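You operate a simulated robot arm through the tools that you are given. There is no shell and no other tool.

You run a simulated robot arm. Do the job below in one go: nothing can be reset, and whatever is moved stays where it is left.

Task
Drain the feed pump's tube back into the feed beaker.
Fine: turn the teal switch to drain, run until the display says EMPTY, switch off, then lift the teal dip arm.

Only the result counts: the job must be done as asked and must still hold three seconds after the hand-in. Knocking over, shifting, dropping, spilling or breaking anything else fails it.

Robot
A 6-joint arm with a fingered hand, fixed in place. Base frame: the origin is at the foot of the arm, x ahead of it, y to its left, z up. Units: mm, degrees, N and s.
With the tool pointing down near the work surface it reaches from about 240 to 680 mm from the base axis. Its first joint turns from -166.0 to 166.0 degrees. Payload 4 kg.
Tool frame: the origin (TCP) lies between the finger pads and is the grasp point; the fingertips stand 26 mm ahead of it; z points along the fingers, y is the line along which they close. Largest opening 148 mm; the body of the gripper starts 73 mm behind the TCP. The gripper is a hand of 3 fingers: y runs from the thumb to the fingers, the wrist lies at [0, 0, -239] in the tool frame.
Orientation is told as [roll, pitch, yaw] about the base's x, y, z axes, in that order, counted from this pose: with the fingers straight down and closing along the base's y, the tool's x points along the base's -x, its y along +y and its z along -z.

Tools
- The arm moves only by the tool jog_arm. Its argument "motion" is text: rows parted by semicolons, each of 6 numbers parted by spaces: the shift along the tool's x, y, z in units of 150 mm (1.0 is 150 mm), then the turn, a rotation vector about the tool's x, y, z in units of 60 degrees (1.0 is 60 degrees). In form: tx ty tz ax ay az; .... A call has 1 to 20 rows; each row is the pose to reach, as a shift and turn from the pose commanded when the call began, along the tool's axes at that moment. A call with a number of a shift or a turn outside -1 to 1 is refused whole. Rows are played at 5 a second. More than 50 mm and 8.6 degrees between two rows, and nothing of the call is played. A pose out of reach is approached as far as the arm can. The call stops where the force on the tool passes 40 N (or 10 N more than at its start, if that is more) or the arm is blocked; 0.2 s more then pass. In this call time passes only in rows, and 0.2 s behind the last. It gives the time, the measured TCP pose, the force on the tool (base axes), the opening and the grip force at its end, in the units of the frame above (readings bear some noise), with the torque about the TCP (base axes, N m) and any sound that the robot's microphone picked up, and new pictures: "views" is both (left out), scene, wrist or none.
- Cameras (640 x 400 px; columns grow to the right, rows downward): "scene" is fixed at [226.5, 646.1, 1730.3]; the picture's right is [-0.96, -0.28, 0.00], its down [-0.18, 0.61, -0.77] and it looks along [0.21, -0.74, -0.64] (base axes); focal length 317 px, centre (320, 200). "wrist" rides on the gripper at [68, -39, -90] in the tool frame; the picture's right is [0.50, 0.87, 0.00], its down [-0.66, 0.38, -0.65] and it looks along [-0.57, 0.33, 0.76] (tool axes); focal length 222 px, centre (320, 200). There is no depth. A picture from a camera that has moved, and an enlarged one, comes with that camera's place and axes in the base frame and with its lens. The place of the scene camera against the robot may be out by one fixed shift of up to 12 mm in any direction.
- slide_trunk(by): slides the trunk up (or, below 0, down) by that many mm; the arm rides with it, the base frame stays. It gives what a move gives, with no picture.
- move_fingers(finger1, finger2, thumb_bend): sets how far each is bent, from 0 (flat) to 100 (curled in); at 30 the hand is open as for a grip, at 70 the pads meet at the TCP. One left out holds its place. A second passes; each finger stops where it meets its share of the squeeze, and holds until it gets a number again. It is the only way to open and close the hand. It gives what a move gives, with no picture; readings hold the bend of each and the force on the fingers (four entries, about 0 where the hand has none), thumb and palm.
- zoom(camera, box): a new picture of the part [left, top, right, bottom] of that camera's present view, enlarged. It takes no simulated time.
- hand_in(): hands the job in; it is judged then, once.

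Nothing tells you positions but the pictures and the camera data. Unless the task says otherwise, let go and move clear before handing in.

The tools are called by a JSON object that holds its "fn" and its "kwargs". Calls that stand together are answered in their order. jog_arm: Moves the arm, as the interface text tells. Its arguments: {"type":"object","properties":{"motion":{"type":"string"},"views":{"type":"string","enum":["both","scene","wrist","none"]}},"required":["motion"]} The other tools are called the same way: slide_trunk (by) slides the trunk up or down; move_fingers (finger1, finger2, thumb_bend) moves the fingers one by one; zoom (camera, box) takes an enlarged picture of a part of a camera's view; hand_in () hands the job in.

At the start:

```text
clock: 0.0
tcp_pos: [344.2, 19.9, 1339.2]
orientation: [0.0, 0.0, 0.0]
ft_force: [0.5, 0.5, 0.3]
moment: [0.02, 0.01, -0.01]
gripper_width: 147.9
gripper_force: 0.0
shape: jaw
bend: [30.0, 30.0, 30.0]
finger forces: [0.1, 0.1, 0.1, 0.0, 0.0, 0.0]
trunk travel left (down, up): [-275.0, 42.0]
```

scene: 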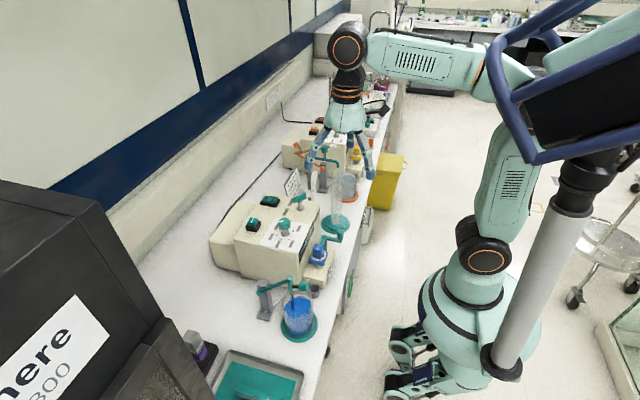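
wrist: 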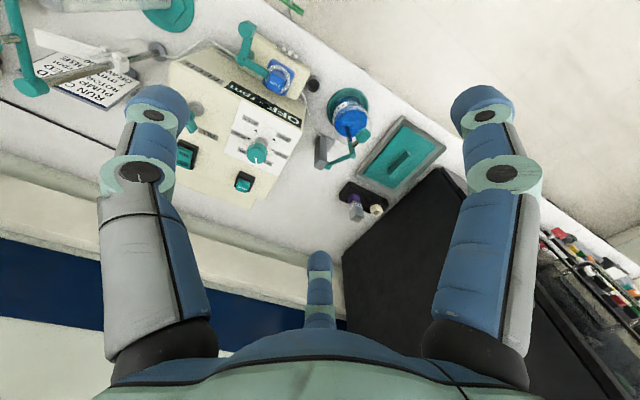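

I see a bench with two pumps: a nearer one with teal parts and a further one with orange parts. I'll start with enlarged pictures to find the teal switch, the display and the dip arms.

{"fn": "zoom", "kwargs": {"camera": "scene", "box": [200, 170, 360, 350]}}

{"fn": "zoom", "kwargs": {"camera": "scene", "box": [270, 100, 390, 240]}}

{"fn": "zoom", "kwargs": {"camera": "wrist", "box": [160, 10, 460, 230]}}

{"fn": "zoom", "kwargs": {"camera": "wrist", "box": [0, 0, 200, 130]}}

```text
2.22 times, centred on (280, 260) of scene
camera zoom: at [226.5, 646.1, 1730.3], right [-0.96, -0.28, 0.0], down [-0.18, 0.61, -0.77], along [0.21, -0.74, -0.64], focal length 704 px, centre (409, 67)
```

zoom: 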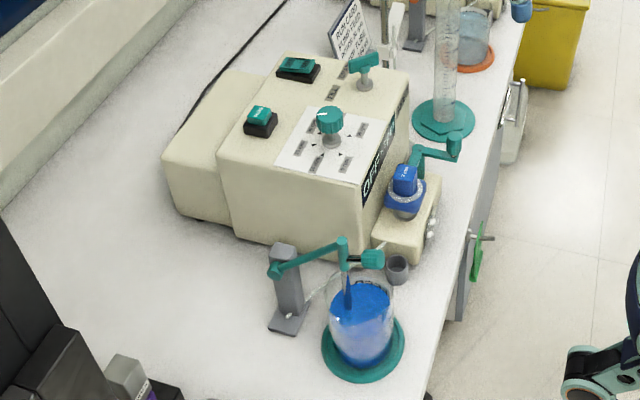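

```text
2.86 times, centred on (330, 170) of scene
camera zoom: at [226.5, 646.1, 1730.3], right [-0.96, -0.28, 0.0], down [-0.18, 0.61, -0.77], along [0.21, -0.74, -0.64], focal length 906 px, centre (291, 286)
```

zoom: 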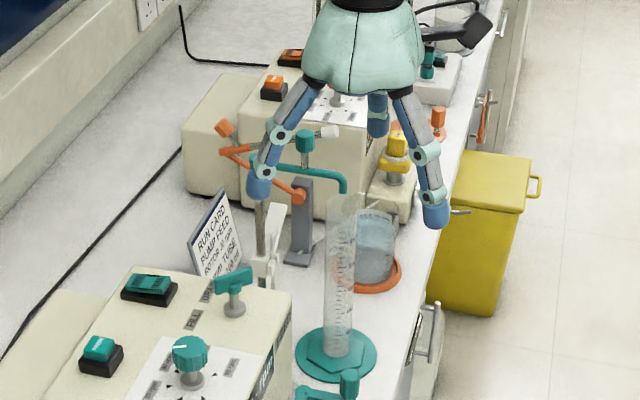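

```text
1.82 times, centred on (310, 120) of wrist
camera zoom: at [276.4, -19.3, 1428.9], right [-0.5, 0.87, 0.0], down [0.66, 0.38, 0.65], along [0.57, 0.33, -0.76], focal length 404 px, centre (338, 346)
```

zoom: 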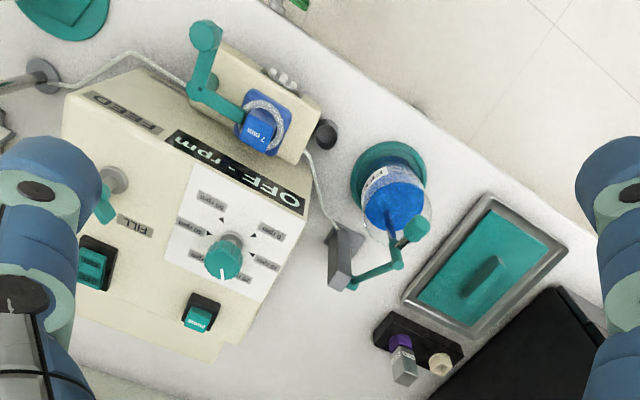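

```text
3.08 times, centred on (100, 65) of wrist
camera zoom: at [276.4, -19.3, 1428.9], right [-0.5, 0.87, 0.0], down [0.66, 0.38, 0.65], along [0.57, 0.33, -0.76], focal length 684 px, centre (997, 615)
```

zoom: 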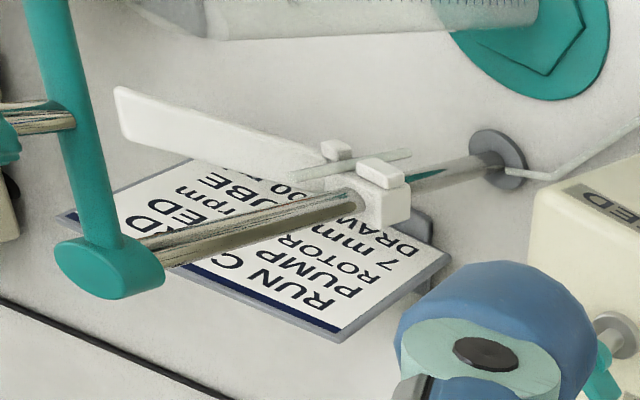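

The teal feed pump's knob works out at about (532, -19, 1031), and the blue beaker at about (431, 159). I'll zoom in more on the panel labels, the card and the dip arms before I move.

{"fn": "zoom", "kwargs": {"camera": "scene", "box": [260, 185, 320, 225]}}

{"fn": "zoom", "kwargs": {"camera": "scene", "box": [255, 215, 335, 265]}}

{"fn": "zoom", "kwargs": {"camera": "scene", "box": [255, 265, 325, 345]}}

{"fn": "zoom", "kwargs": {"camera": "wrist", "box": [170, 70, 310, 200]}}

{"fn": "zoom", "kwargs": {"camera": "wrist", "box": [20, 20, 140, 110]}}

{"fn": "zoom", "kwargs": {"camera": "wrist", "box": [300, 80, 400, 180]}}

```text
10.00 times, centred on (290, 205) of scene
camera zoom: at [226.5, 646.1, 1730.3], right [-0.96, -0.28, 0.0], down [-0.18, 0.61, -0.77], along [0.21, -0.74, -0.64], focal length 3170 px, centre (620, 150)
```

zoom: 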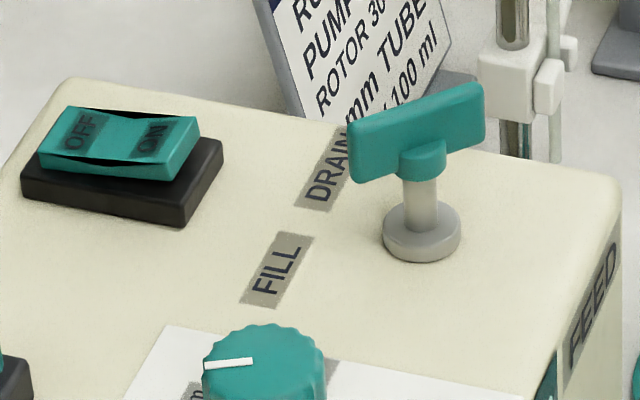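

```text
8.00 times, centred on (295, 240) of scene
camera zoom: at [226.5, 646.1, 1730.3], right [-0.96, -0.28, 0.0], down [-0.18, 0.61, -0.77], along [0.21, -0.74, -0.64], focal length 2536 px, centre (520, -120)
```

zoom: 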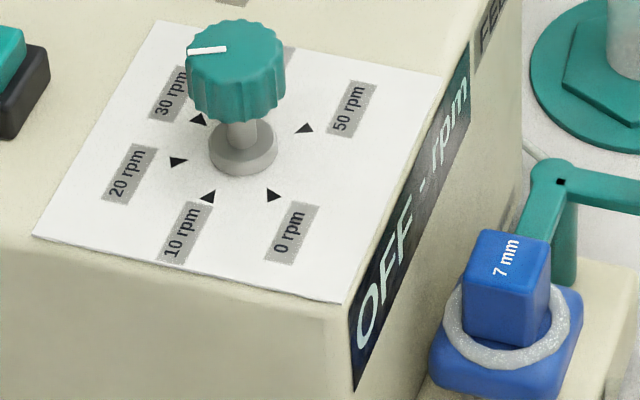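

```text
5.00 times, centred on (290, 305) of scene
camera zoom: at [226.5, 646.1, 1730.3], right [-0.96, -0.28, 0.0], down [-0.18, 0.61, -0.77], along [0.21, -0.74, -0.64], focal length 1585 px, centre (470, -325)
```

zoom: 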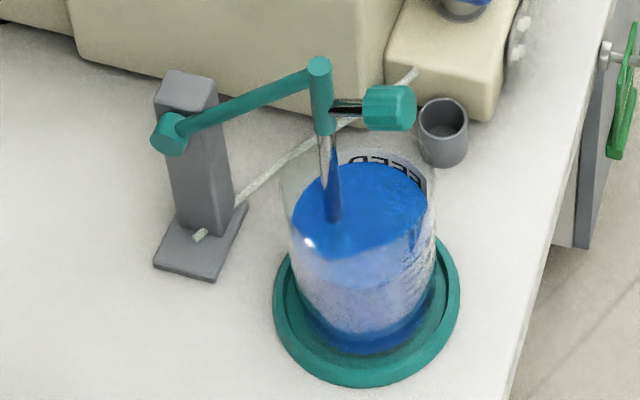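

```text
3.08 times, centred on (240, 135) of wrist
camera zoom: at [276.4, -19.3, 1428.9], right [-0.5, 0.87, 0.0], down [0.66, 0.38, 0.65], along [0.57, 0.33, -0.76], focal length 684 px, centre (566, 400)
```

zoom: 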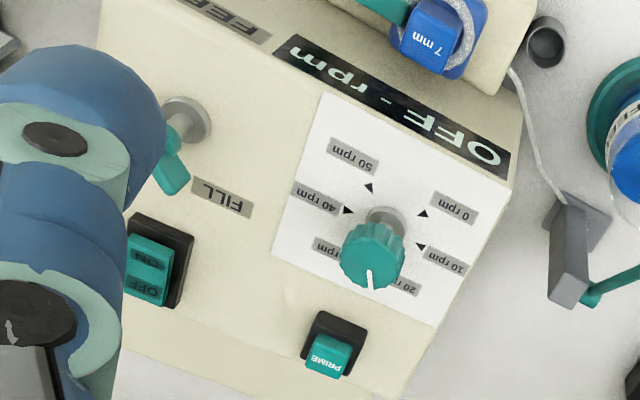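

```text
4.44 times, centred on (80, 65) of wrist
camera zoom: at [276.4, -19.3, 1428.9], right [-0.5, 0.87, 0.0], down [0.66, 0.38, 0.65], along [0.57, 0.33, -0.76], focal length 987 px, centre (1387, 800)
```

zoom: 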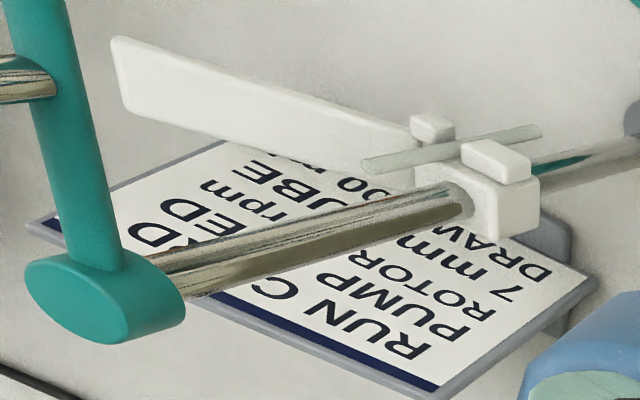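

```text
4.00 times, centred on (350, 130) of wrist
camera zoom: at [276.4, -19.3, 1428.9], right [-0.5, 0.87, 0.0], down [0.66, 0.38, 0.65], along [0.57, 0.33, -0.76], focal length 888 px, centre (200, 480)
```

zoom: 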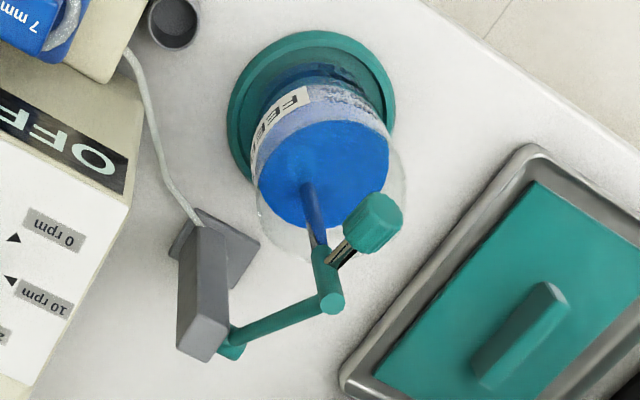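

The feed pump has an ON/OFF rocker, a T-handle with FILL and DRAIN marks, an rpm knob and a PRIME button. The beaker's dip arm pivots on a grey post. I'll zoom in on the pump head, the outlet stand and the white clamp before I touch anything.

{"fn": "zoom", "kwargs": {"camera": "scene", "box": [295, 225, 355, 275]}}

{"fn": "zoom", "kwargs": {"camera": "scene", "box": [275, 135, 365, 215]}}

{"fn": "zoom", "kwargs": {"camera": "scene", "box": [275, 165, 325, 205]}}

{"fn": "zoom", "kwargs": {"camera": "wrist", "box": [220, 10, 330, 110]}}

{"fn": "zoom", "kwargs": {"camera": "wrist", "box": [80, 0, 220, 100]}}

```text
8.00 times, centred on (325, 250) of scene
camera zoom: at [226.5, 646.1, 1730.3], right [-0.96, -0.28, 0.0], down [-0.18, 0.61, -0.77], along [0.21, -0.74, -0.64], focal length 2536 px, centre (280, -200)
```

zoom: 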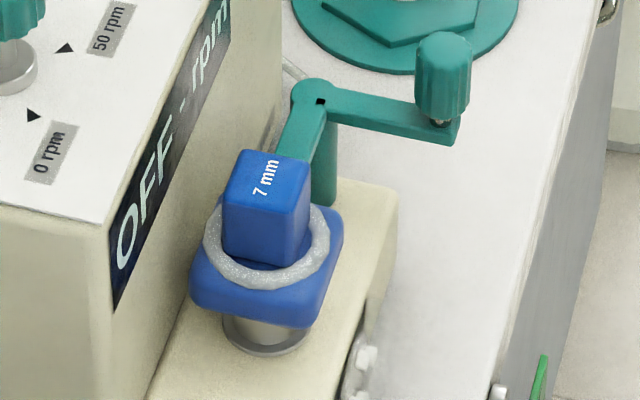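

```text
5.00 times, centred on (320, 175) of scene
camera zoom: at [226.5, 646.1, 1730.3], right [-0.96, -0.28, 0.0], down [-0.18, 0.61, -0.77], along [0.21, -0.74, -0.64], focal length 1585 px, centre (320, 325)
```

zoom: 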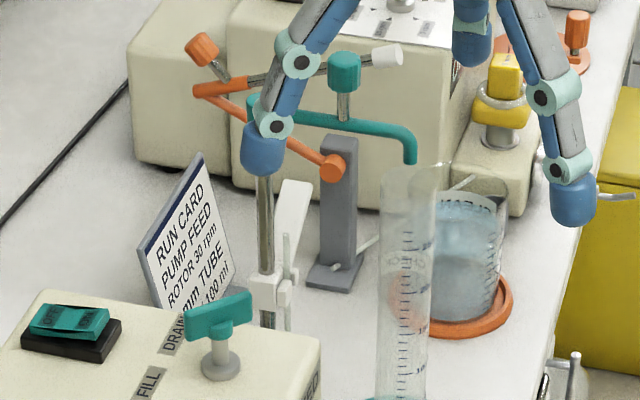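

```text
10.00 times, centred on (300, 185) of scene
camera zoom: at [226.5, 646.1, 1730.3], right [-0.96, -0.28, 0.0], down [-0.18, 0.61, -0.77], along [0.21, -0.74, -0.64], focal length 3170 px, centre (520, 350)
```

zoom: 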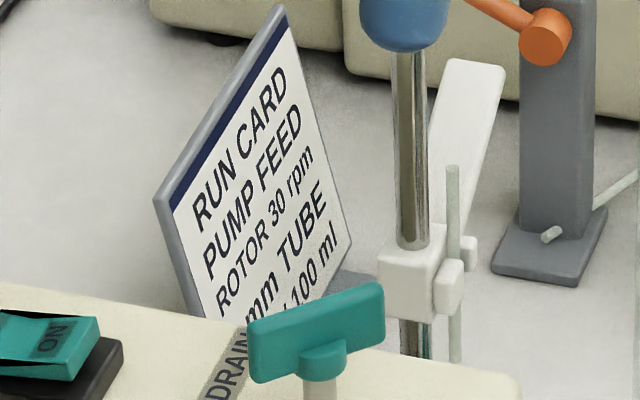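

```text
4.00 times, centred on (275, 60) of wrist
camera zoom: at [276.4, -19.3, 1428.9], right [-0.5, 0.87, 0.0], down [0.66, 0.38, 0.65], along [0.57, 0.33, -0.76], focal length 888 px, centre (500, 760)
```

zoom: 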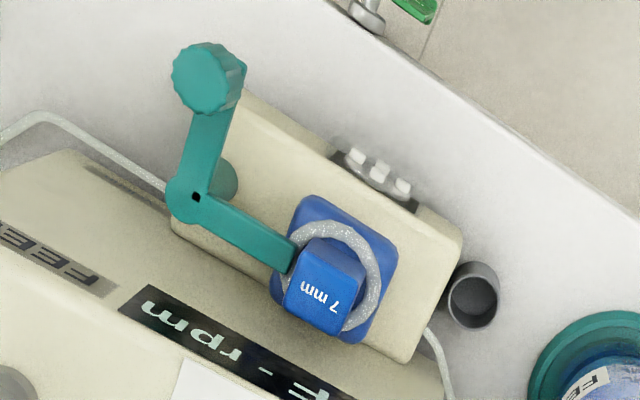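

```text
4.00 times, centred on (150, 50) of wrist
camera zoom: at [276.4, -19.3, 1428.9], right [-0.5, 0.87, 0.0], down [0.66, 0.38, 0.65], along [0.57, 0.33, -0.76], focal length 888 px, centre (1000, 800)
```

zoom: 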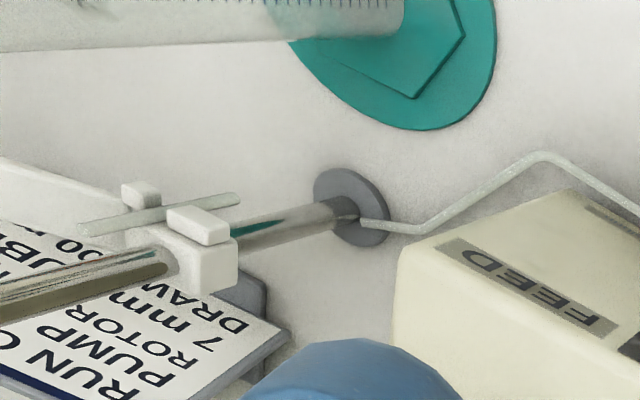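

The teal T-handle is behind the hand's finger in the wrist view. I'm moving the hand to the right (-y), still high and clear of everything, to see the panel, the T-handle and the outlet stand.

{"fn": "jog_arm", "kwargs": {"motion": "0.1 -0.25 0 0 0 0; 0.2 -0.5 0 0 0 0; 0.3 -0.75 0 0 0 0; 0.35 -1 0 0 0 0", "views": "wrist"}}

```text
clock: 1.0
tcp_pos: [292.4, -130.8, 1336.5]
orientation: [0.0, 0.0, 0.0]
ft_force: [-0.4, -0.1, 0.2]
moment: [0.02, 0.0, -0.01]
gripper_width: 147.9
gripper_force: 0.2
shape: jaw
bend: [30.0, 30.0, 30.0]
finger forces: [0.0, 0.0, 0.1, 0.0, 0.0, 0.1]
trunk travel left (down, up): [-275.0, 42.0]
camera wrist: at [224.1, -171.1, 1427.2], right [-0.5, 0.87, 0.0], down [0.66, 0.38, 0.65], along [0.57, 0.33, -0.76], focal length 222 px, centre (320, 200)
```

wrist: 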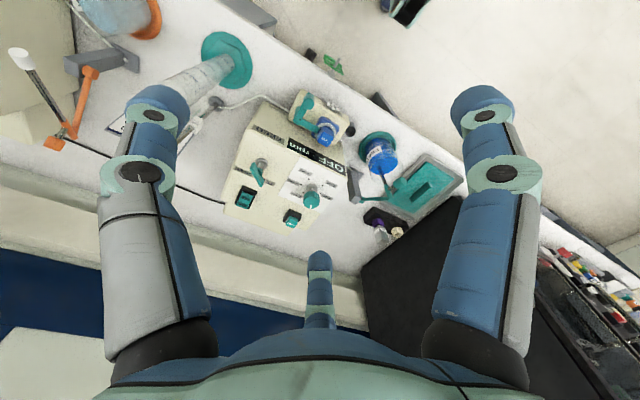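

{"fn": "zoom", "kwargs": {"camera": "wrist", "box": [220, 90, 360, 240]}}

{"fn": "zoom", "kwargs": {"camera": "wrist", "box": [335, 120, 475, 220]}}

{"fn": "zoom", "kwargs": {"camera": "wrist", "box": [100, 20, 280, 150]}}

{"fn": "zoom", "kwargs": {"camera": "scene", "box": [265, 120, 385, 220]}}

```text
2.67 times, centred on (290, 165) of wrist
camera zoom: at [224.1, -171.1, 1427.2], right [-0.5, 0.87, 0.0], down [0.66, 0.38, 0.65], along [0.57, 0.33, -0.76], focal length 592 px, centre (400, 293)
```

zoom: 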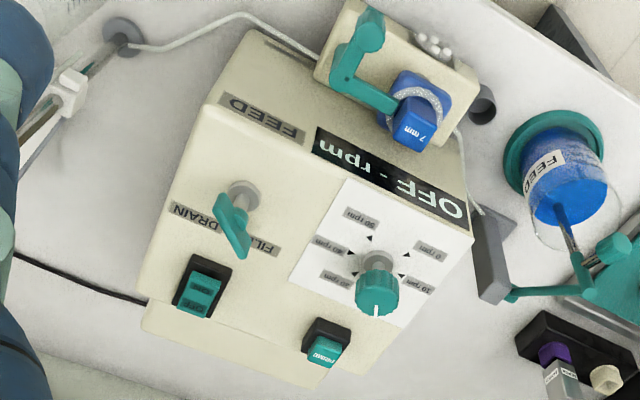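

```text
4.00 times, centred on (405, 170) of wrist
camera zoom: at [224.1, -171.1, 1427.2], right [-0.5, 0.87, 0.0], down [0.66, 0.38, 0.65], along [0.57, 0.33, -0.76], focal length 888 px, centre (-20, 320)
```

zoom: 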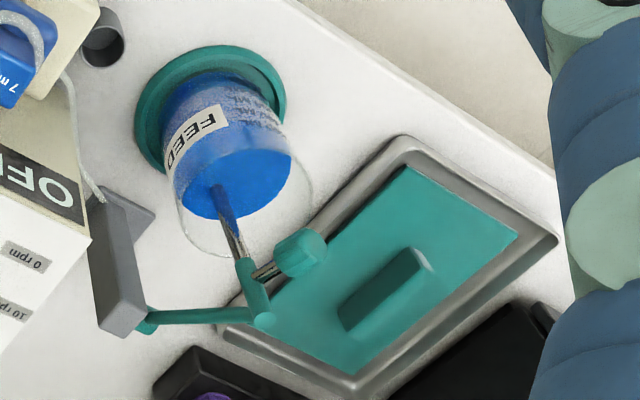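

```text
3.08 times, centred on (190, 85) of wrist
camera zoom: at [224.1, -171.1, 1427.2], right [-0.5, 0.87, 0.0], down [0.66, 0.38, 0.65], along [0.57, 0.33, -0.76], focal length 684 px, centre (720, 554)
```

zoom: 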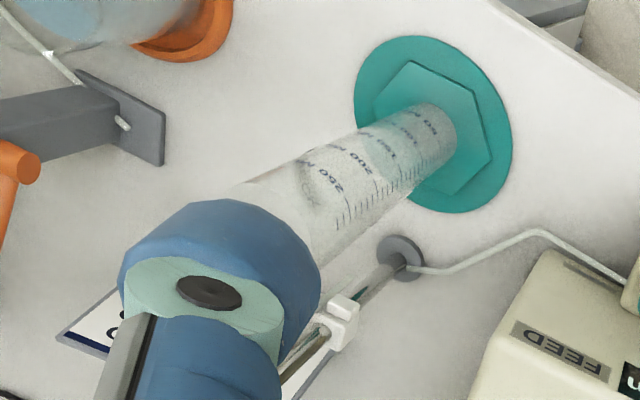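

```text
4.00 times, centred on (325, 170) of scene
camera zoom: at [226.5, 646.1, 1730.3], right [-0.96, -0.28, 0.0], down [-0.18, 0.61, -0.77], along [0.21, -0.74, -0.64], focal length 1268 px, centre (300, 320)
```

zoom: 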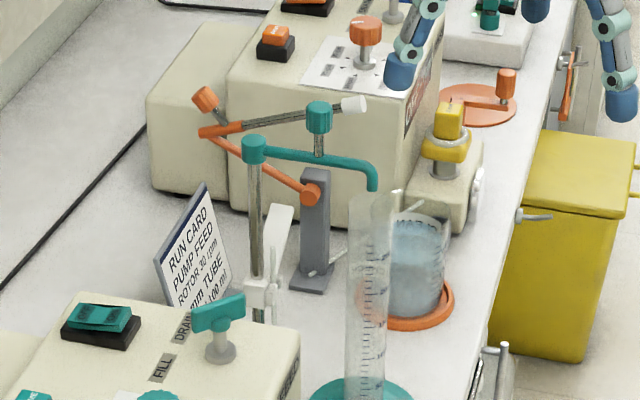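

The T-handle bar is at about (525, -149, 1033) and points at FILL, with panel top z ≈ 984. The dip-arm pivot is at about (549, 161, 912) and its knob at about (408, 164, 990). The orange dip arm is already raised, which shows me what lifted looks like. Now I'll check the white clamp, the display and the rocker.

{"fn": "zoom", "kwargs": {"camera": "scene", "box": [275, 150, 345, 200]}}

{"fn": "zoom", "kwargs": {"camera": "scene", "box": [255, 190, 285, 210]}}

{"fn": "zoom", "kwargs": {"camera": "wrist", "box": [225, 150, 325, 230]}}

{"fn": "zoom", "kwargs": {"camera": "scene", "box": [150, 200, 350, 400]}}

```text
8.00 times, centred on (310, 175) of scene
camera zoom: at [226.5, 646.1, 1730.3], right [-0.96, -0.28, 0.0], down [-0.18, 0.61, -0.77], along [0.21, -0.74, -0.64], focal length 2536 px, centre (400, 400)
```

zoom: 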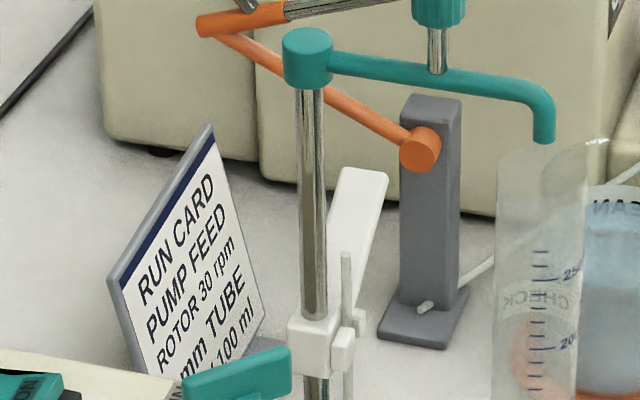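

```text
16.00 times, centred on (270, 200) of scene
camera zoom: at [226.5, 646.1, 1730.3], right [-0.96, -0.28, 0.0], down [-0.18, 0.61, -0.77], along [0.21, -0.74, -0.64], focal length 5072 px, centre (1120, 200)
```

zoom: 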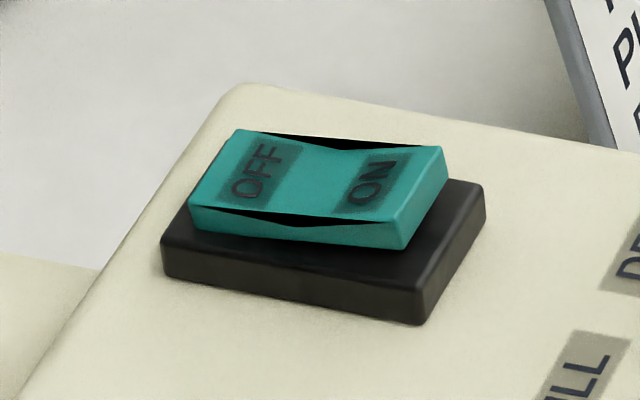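

```text
5.00 times, centred on (275, 190) of wrist
camera zoom: at [224.1, -171.1, 1427.2], right [-0.5, 0.87, 0.0], down [0.66, 0.38, 0.65], along [0.57, 0.33, -0.76], focal length 1111 px, centre (545, 250)
```

zoom: 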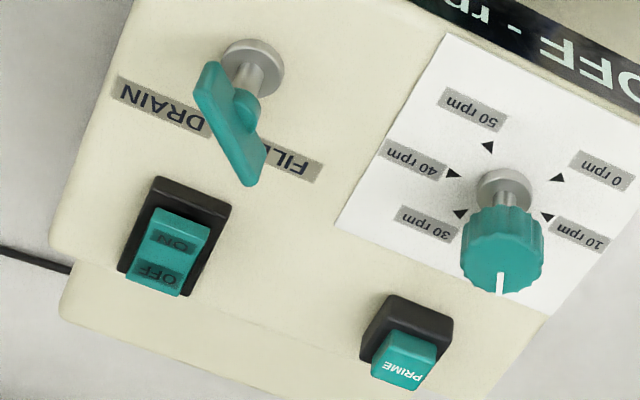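

```text
2.00 times, centred on (250, 300) of scene
camera zoom: at [226.5, 646.1, 1730.3], right [-0.96, -0.28, 0.0], down [-0.18, 0.61, -0.77], along [0.21, -0.74, -0.64], focal length 634 px, centre (460, 0)
```

zoom: 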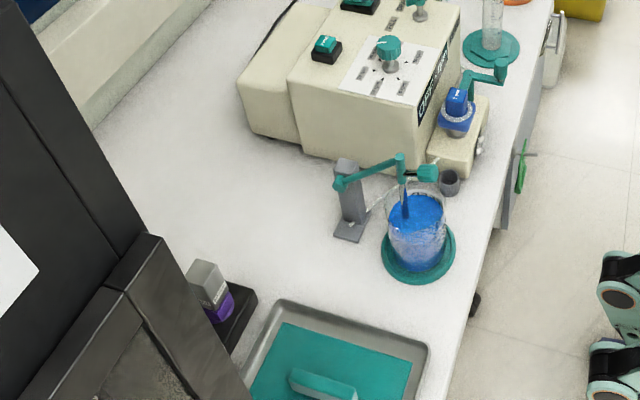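

The rpm knob is already at 20 rpm and the rocker is in OFF (OFF half lower, ON half at about (627, -151, 1005)). I'm lowering the hand to look at the T-handle from close by, still above everything.

{"fn": "jog_arm", "kwargs": {"motion": "-0.16 -0.11 0.2 0 0 0; -0.32 -0.22 0.4 0 0 0; -0.48 -0.34 0.6 0 0 0; -0.64 -0.45 0.8 0 0 0; -0.793 -0.56 1.0 0 0 0", "views": "both"}}

```text
clock: 2.2
tcp_pos: [412.6, -215.5, 1186.1]
orientation: [0.0, 0.0, 0.0]
ft_force: [-0.5, 0.4, 0.3]
moment: [0.0, -0.07, -0.01]
gripper_width: 147.9
gripper_force: 0.1
shape: jaw
bend: [30.0, 30.0, 30.0]
finger forces: [0.0, 0.1, 0.1, 0.0, 0.0, 0.1]
trunk travel left (down, up): [-275.0, 42.0]
camera wrist: at [344.0, -255.2, 1276.3], right [-0.5, 0.87, 0.0], down [0.66, 0.38, 0.65], along [0.57, 0.33, -0.76], focal length 222 px, centre (320, 200)
```

scene: 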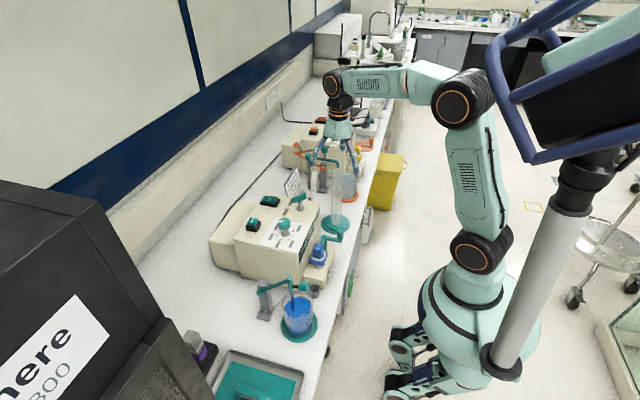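
wrist: 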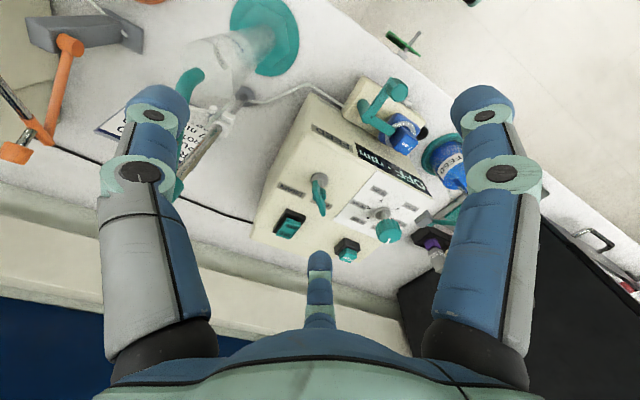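

{"fn": "zoom", "kwargs": {"camera": "wrist", "box": [240, 130, 400, 270]}}

{"fn": "zoom", "kwargs": {"camera": "wrist", "box": [280, 150, 360, 230]}}

{"fn": "zoom", "kwargs": {"camera": "wrist", "box": [80, 40, 260, 190]}}

{"fn": "zoom", "kwargs": {"camera": "scene", "box": [270, 100, 370, 220]}}

```text
2.86 times, centred on (320, 200) of wrist
camera zoom: at [344.0, -255.2, 1276.3], right [-0.5, 0.87, 0.0], down [0.66, 0.38, 0.65], along [0.57, 0.33, -0.76], focal length 635 px, centre (320, 200)
```

zoom: 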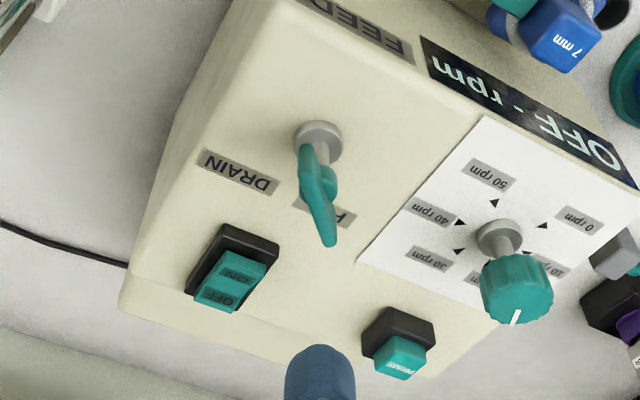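

```text
5.00 times, centred on (320, 190) of wrist
camera zoom: at [344.0, -255.2, 1276.3], right [-0.5, 0.87, 0.0], down [0.66, 0.38, 0.65], along [0.57, 0.33, -0.76], focal length 1111 px, centre (320, 250)
```

zoom: 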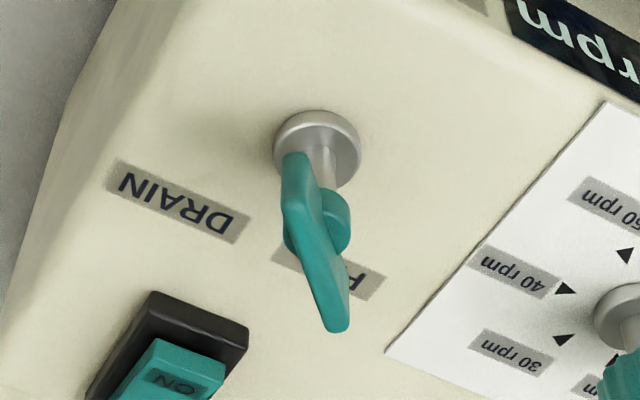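

```text
2.67 times, centred on (170, 115) of wrist
camera zoom: at [344.0, -255.2, 1276.3], right [-0.5, 0.87, 0.0], down [0.66, 0.38, 0.65], along [0.57, 0.33, -0.76], focal length 592 px, centre (720, 427)
```

zoom: 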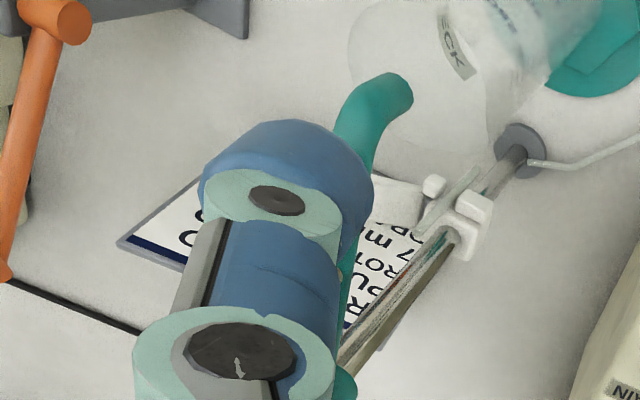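

```text
3.33 times, centred on (320, 160) of scene
camera zoom: at [226.5, 646.1, 1730.3], right [-0.96, -0.28, 0.0], down [-0.18, 0.61, -0.77], along [0.21, -0.74, -0.64], focal length 1057 px, centre (320, 333)
```

zoom: 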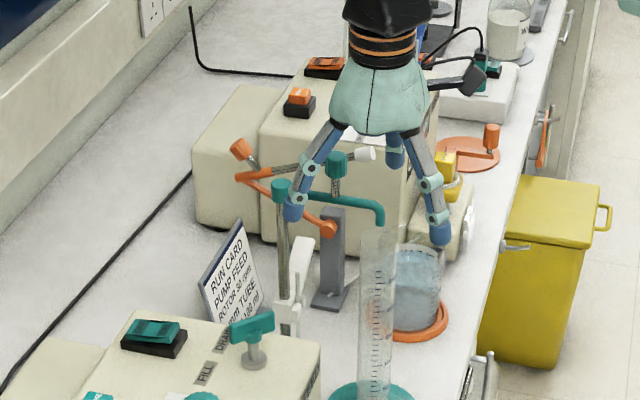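

The T-handle's stem axis is at about (525, -150), and its bar is about 60 mm long, lying at +43° towards FILL with DRAIN mirrored at about -43°. I'll part-close the fingers, then hover over the handle with the hand turned to match the bar.

{"fn": "move_fingers", "kwargs": {"finger1": 48, "finger2": 48, "thumb_bend": 48}}

{"fn": "jog_arm", "kwargs": {"motion": "-0.126 0.073 0.051 0 0 -0.119; -0.251 0.146 0.102 0 0 -0.239; -0.377 0.218 0.153 0 0 -0.358; -0.502 0.291 0.205 0 0 -0.478; -0.628 0.364 0.256 0 0 -0.597; -0.753 0.437 0.307 0 0 -0.717", "views": "both"}}

```text
clock: 3.2
tcp_pos: [411.7, -213.9, 1186.5]
orientation: [0.1, 0.0, 0.0]
ft_force: [-1.4, 0.2, 0.5]
moment: [0.0, 0.01, -0.01]
gripper_width: 69.3
gripper_force: 0.1
shape: fingers
bend: [48.0, 48.0, 48.0]
finger forces: [0.0, 0.0, 0.0, 0.0, 0.1, 0.0]
trunk travel left (down, up): [-275.0, 42.0]
```

```text
clock: 4.6
tcp_pos: [524.3, -148.7, 1141.6]
orientation: [0.0, 0.0, 43.1]
ft_force: [0.4, 0.0, -0.2]
moment: [-0.01, 0.0, 0.01]
gripper_width: 69.0
gripper_force: 0.1
shape: fingers
bend: [48.0, 48.0, 48.0]
finger forces: [0.0, 0.0, 0.0, 0.1, 0.0, 0.0]
trunk travel left (down, up): [-275.0, 42.0]
camera wrist: at [501.3, -223.8, 1232.8], right [-0.96, 0.29, 0.0], down [0.22, 0.72, 0.65], along [0.19, 0.63, -0.76], focal length 222 px, centre (320, 200)
```

scene: 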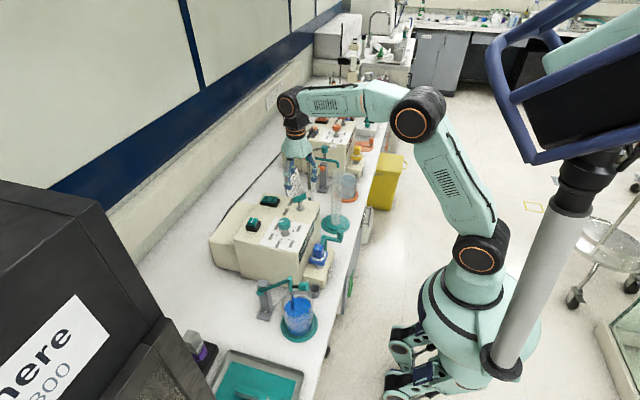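
wrist: 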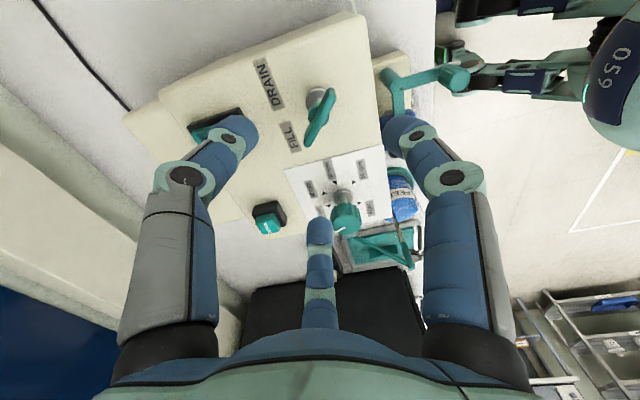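

{"fn": "zoom", "kwargs": {"camera": "wrist", "box": [260, 50, 380, 170]}}

{"fn": "zoom", "kwargs": {"camera": "scene", "box": [260, 130, 340, 220]}}

```text
3.33 times, centred on (320, 110) of wrist
camera zoom: at [501.3, -223.8, 1232.8], right [-0.96, 0.29, 0.0], down [0.22, 0.72, 0.65], along [0.19, 0.63, -0.76], focal length 740 px, centre (320, 500)
```

zoom: 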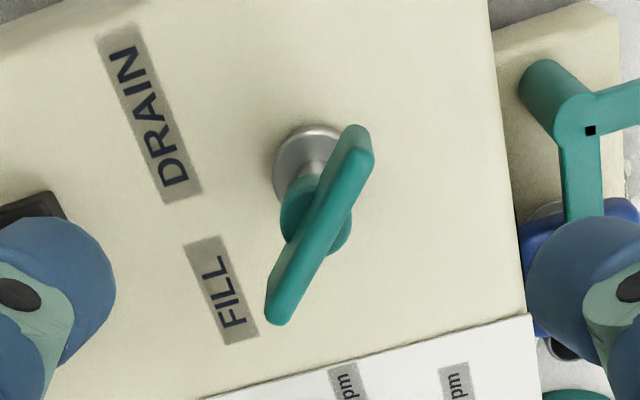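

```text
4.44 times, centred on (300, 175) of scene
camera zoom: at [226.5, 646.1, 1730.3], right [-0.96, -0.28, 0.0], down [-0.18, 0.61, -0.77], along [0.21, -0.74, -0.64], focal length 1409 px, centre (409, 311)
```

zoom: 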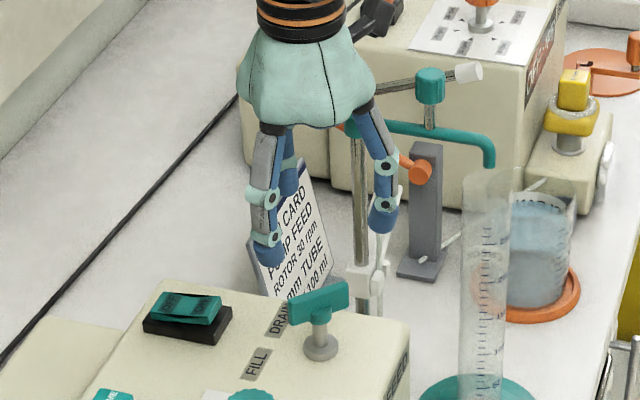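

The bar measures 45° and is centred at (525, -150.5), right under the hand. I'm descending so the fingers straddle the bar.

{"fn": "jog_arm", "kwargs": {"motion": "0 0 0.24 0 0 -0.033; 0 0 0.48 0 0 -0.033; 0 0 0.72 0 0 -0.033", "views": "both"}}

{"fn": "zoom", "kwargs": {"camera": "scene", "box": [260, 150, 340, 220]}}

{"fn": "zoom", "kwargs": {"camera": "wrist", "box": [200, 80, 440, 260]}}

```text
clock: 5.4
tcp_pos: [523.6, -149.5, 1034.3]
orientation: [0.0, 0.1, 44.9]
ft_force: [0.0, 0.4, 0.4]
moment: [0.06, -0.04, 0.03]
gripper_width: 69.0
gripper_force: 0.0
shape: fingers
bend: [48.0, 48.0, 48.0]
finger forces: [0.0, 0.0, 0.1, 0.1, 0.0, 0.1]
trunk travel left (down, up): [-275.0, 42.0]
camera wrist: at [502.3, -225.2, 1124.6], right [-0.97, 0.26, 0.0], down [0.2, 0.73, 0.65], along [0.17, 0.63, -0.76], focal length 222 px, centre (320, 200)
```

scene: 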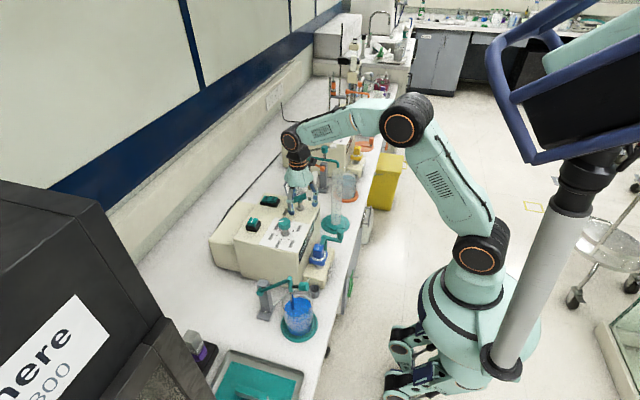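
wrist: 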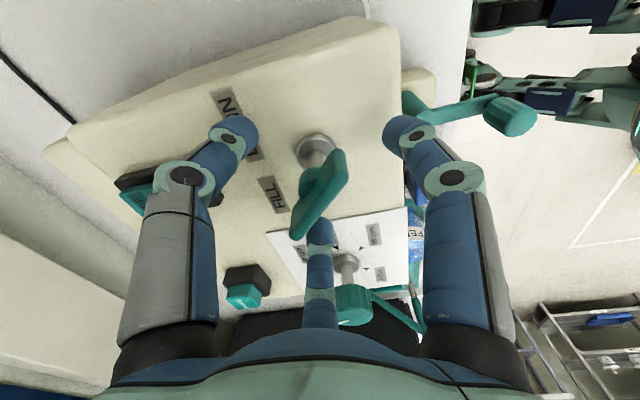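

```text
5.71 times, centred on (300, 185) of scene
camera zoom: at [226.5, 646.1, 1730.3], right [-0.96, -0.28, 0.0], down [-0.18, 0.61, -0.77], along [0.21, -0.74, -0.64], focal length 1811 px, centre (434, 286)
```

zoom: 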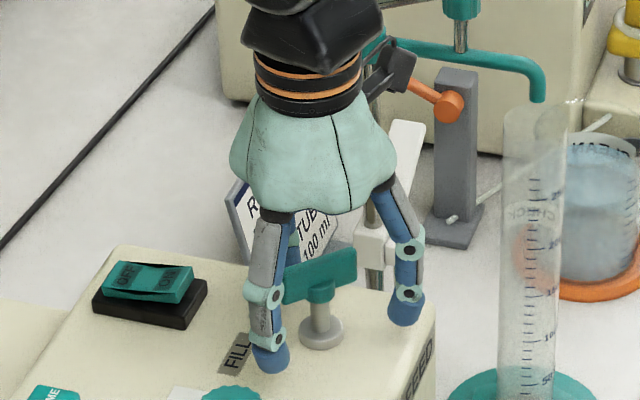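

```text
2.22 times, centred on (320, 170) of wrist
camera zoom: at [502.3, -225.2, 1124.6], right [-0.97, 0.26, 0.0], down [0.2, 0.73, 0.65], along [0.17, 0.63, -0.76], focal length 494 px, centre (320, 267)
```

zoom: 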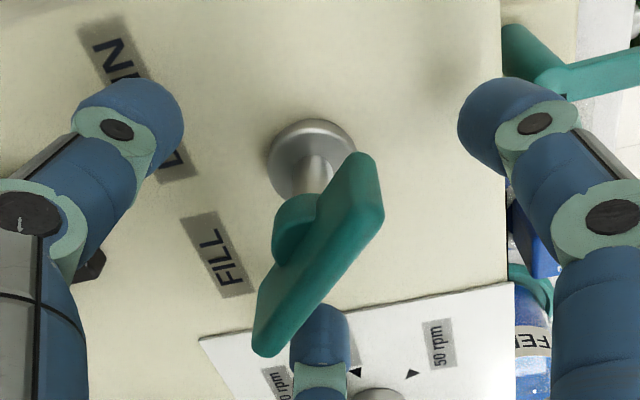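

The bar sits at the grasp point, between the thumb and the two fingers. Now I close on it.

{"fn": "move_fingers", "kwargs": {"finger1": 62, "finger2": 62, "thumb_bend": 66}}

{"fn": "zoom", "kwargs": {"camera": "wrist", "box": [200, 80, 440, 260]}}

{"fn": "zoom", "kwargs": {"camera": "scene", "box": [260, 150, 340, 220]}}

```text
clock: 6.4
tcp_pos: [522.6, -148.5, 1034.9]
orientation: [-0.1, 0.0, 44.9]
ft_force: [1.3, -1.4, -0.3]
moment: [-0.01, 0.0, 0.03]
gripper_width: 19.7
gripper_force: 0.7
shape: fingers
bend: [62.0, 62.0, 65.0]
finger forces: [0.1, 0.0, 0.1, 0.1, 2.0, 0.0]
trunk travel left (down, up): [-275.0, 42.0]
```

```text
2.22 times, centred on (320, 170) of wrist
camera zoom: at [502.0, -225.5, 1124.9], right [-0.97, 0.26, 0.0], down [0.2, 0.73, 0.65], along [0.17, 0.63, -0.76], focal length 494 px, centre (320, 267)
```

zoom: 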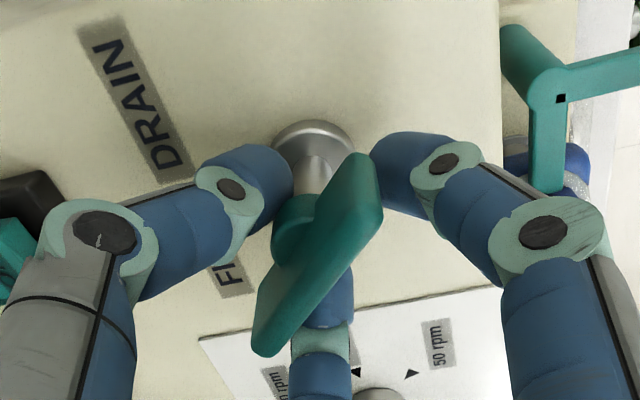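

```text
5.71 times, centred on (300, 185) of scene
camera zoom: at [226.5, 646.1, 1730.3], right [-0.96, -0.28, 0.0], down [-0.18, 0.61, -0.77], along [0.21, -0.74, -0.64], focal length 1811 px, centre (434, 286)
```

zoom: 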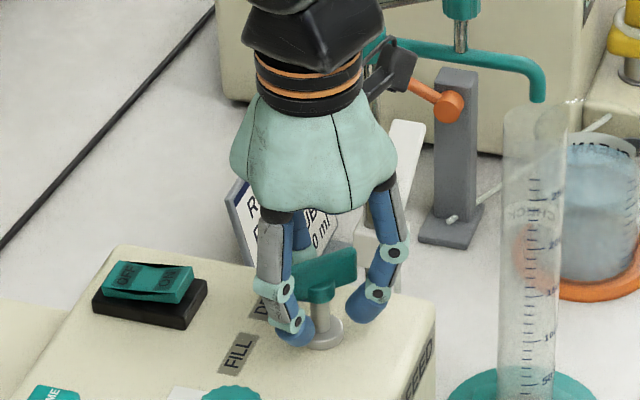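

{"fn": "move_fingers", "kwargs": {"finger1": 67, "finger2": 67}}

{"fn": "zoom", "kwargs": {"camera": "wrist", "box": [200, 80, 440, 260]}}

```text
clock: 7.4
tcp_pos: [523.8, -149.8, 1034.6]
orientation: [0.0, -0.1, 45.0]
ft_force: [0.0, -0.6, -1.4]
moment: [0.02, -0.03, 0.01]
gripper_width: 12.5
gripper_force: 1.2
shape: fingers
bend: [66.0, 67.0, 65.0]
finger forces: [0.3, 0.3, 0.1, 0.0, 2.0, 0.0]
trunk travel left (down, up): [-275.0, 42.0]
```

```text
2.22 times, centred on (320, 170) of wrist
camera zoom: at [502.0, -225.5, 1124.9], right [-0.97, 0.26, 0.0], down [0.2, 0.73, 0.65], along [0.17, 0.63, -0.76], focal length 494 px, centre (320, 267)
```

zoom: 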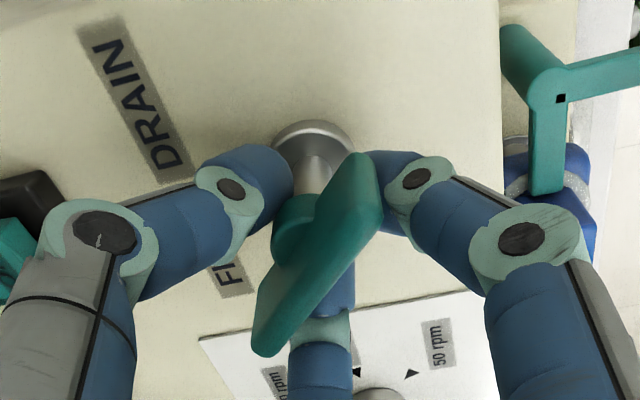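

The grip spans 12.5 mm across the bar. I'm turning it clockwise (yaw down) towards DRAIN.

{"fn": "jog_arm", "kwargs": {"motion": "0 0 0 0 0 0.125; 0 0 0 0 0 0.25; 0 0 0 0 0 0.375; 0 0 0 0 0 0.5; 0 0 0 0 0 0.625; 0 0 0 0 0 0.75", "views": "both"}}

{"fn": "zoom", "kwargs": {"camera": "scene", "box": [260, 150, 340, 220]}}

{"fn": "zoom", "kwargs": {"camera": "wrist", "box": [200, 80, 440, 260]}}

```text
clock: 8.8
tcp_pos: [524.9, -148.4, 1033.6]
orientation: [0.0, -0.1, -0.1]
ft_force: [0.5, 0.1, 0.5]
moment: [-0.03, -0.01, 0.05]
gripper_width: 11.7
gripper_force: 1.4
shape: fingers
bend: [67.0, 67.0, 65.0]
finger forces: [0.0, 1.3, 0.1, 0.0, 2.0, 0.0]
trunk travel left (down, up): [-275.0, 42.0]
camera wrist: at [456.2, -187.7, 1124.3], right [-0.5, 0.87, 0.0], down [0.66, 0.38, 0.65], along [0.57, 0.33, -0.76], focal length 222 px, centre (320, 200)
```

scene: 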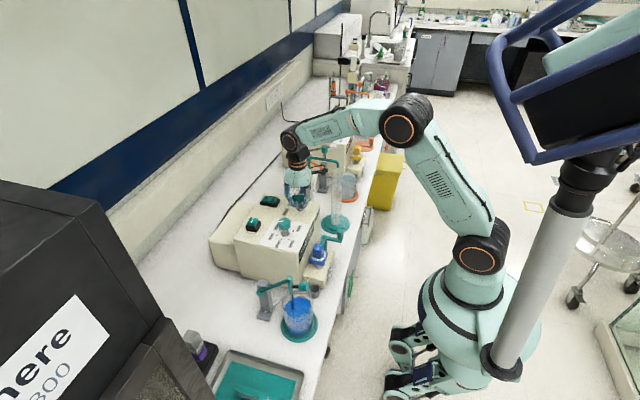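
wrist: 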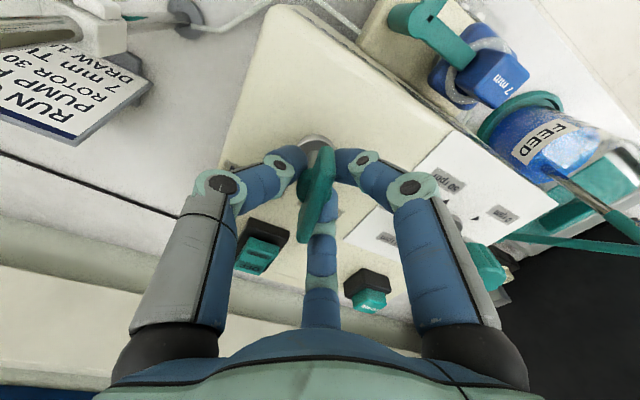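

```text
5.71 times, centred on (300, 185) of scene
camera zoom: at [226.5, 646.1, 1730.3], right [-0.96, -0.28, 0.0], down [-0.18, 0.61, -0.77], along [0.21, -0.74, -0.64], focal length 1811 px, centre (434, 286)
```

zoom: 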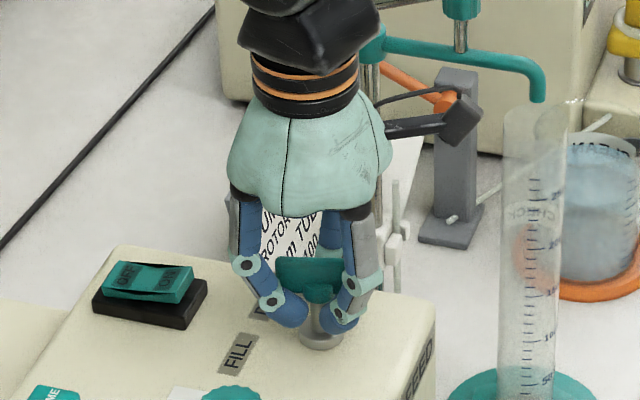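

```text
2.22 times, centred on (320, 170) of wrist
camera zoom: at [456.2, -187.7, 1124.3], right [-0.5, 0.87, 0.0], down [0.66, 0.38, 0.65], along [0.57, 0.33, -0.76], focal length 494 px, centre (320, 267)
```

zoom: 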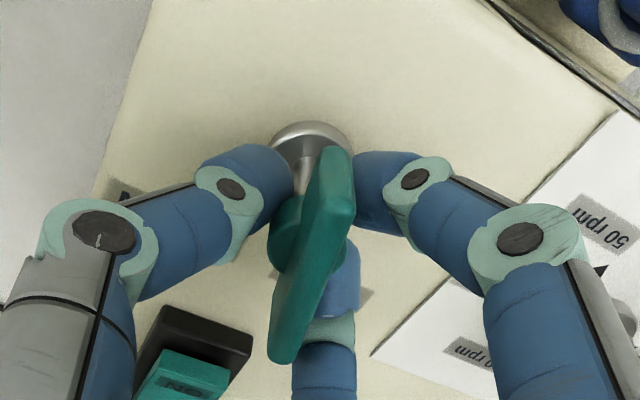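

The bar is turning with the hand, with a slight lag. I'm continuing on to the DRAIN side.

{"fn": "jog_arm", "kwargs": {"motion": "0 0 0 0 0 0.125; 0 0 0 0 0 0.25; 0 0 0 0 0 0.375; 0 0 0 0 0 0.5; 0 0 0 0 0 0.625; 0 0 0 0 0 0.75", "views": "both"}}

{"fn": "zoom", "kwargs": {"camera": "scene", "box": [260, 150, 340, 220]}}

{"fn": "zoom", "kwargs": {"camera": "wrist", "box": [200, 80, 440, 260]}}

```text
clock: 10.2
tcp_pos: [525.2, -147.7, 1034.5]
orientation: [0.0, 0.0, -45.1]
ft_force: [1.9, 0.4, -0.2]
moment: [-0.03, -0.03, 0.07]
gripper_width: 11.1
gripper_force: 1.0
shape: fingers
bend: [67.0, 66.0, 65.0]
finger forces: [0.0, 2.0, 0.0, 0.0, 1.0, 0.0]
trunk travel left (down, up): [-275.0, 42.0]
camera wrist: at [448.3, -128.6, 1124.6], right [0.26, 0.97, 0.0], down [0.73, -0.2, 0.65], along [0.63, -0.17, -0.76], focal length 222 px, centre (320, 200)
```

scene: 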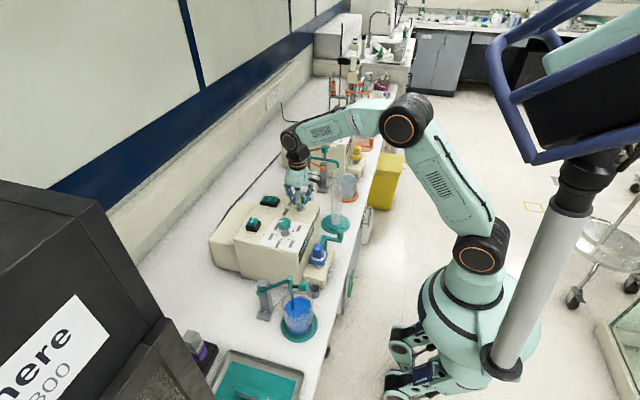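
wrist: 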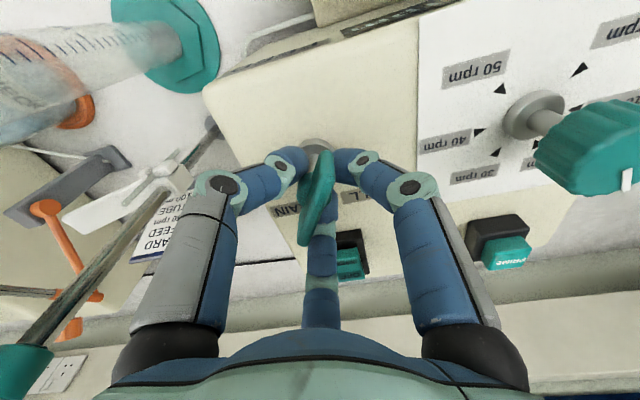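

```text
5.71 times, centred on (300, 185) of scene
camera zoom: at [226.5, 646.1, 1730.3], right [-0.96, -0.28, 0.0], down [-0.18, 0.61, -0.77], along [0.21, -0.74, -0.64], focal length 1811 px, centre (434, 286)
```

zoom: 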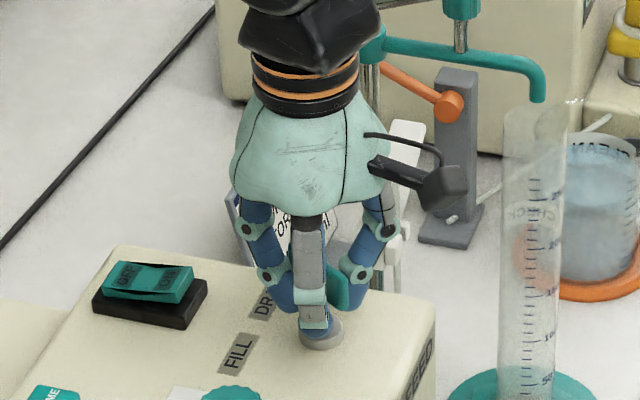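

```text
2.22 times, centred on (320, 170) of wrist
camera zoom: at [448.3, -128.6, 1124.6], right [0.26, 0.97, 0.0], down [0.73, -0.2, 0.65], along [0.63, -0.17, -0.76], focal length 494 px, centre (320, 267)
```

zoom: 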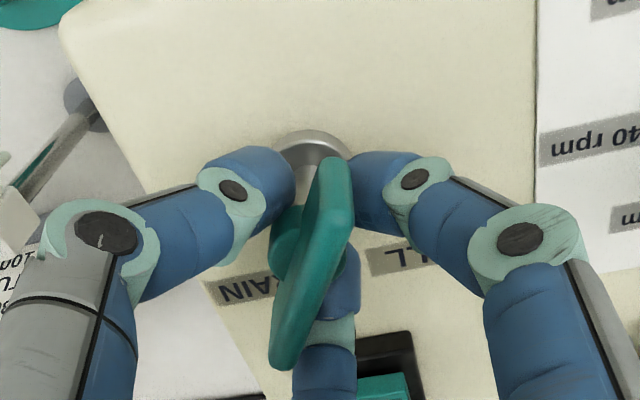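

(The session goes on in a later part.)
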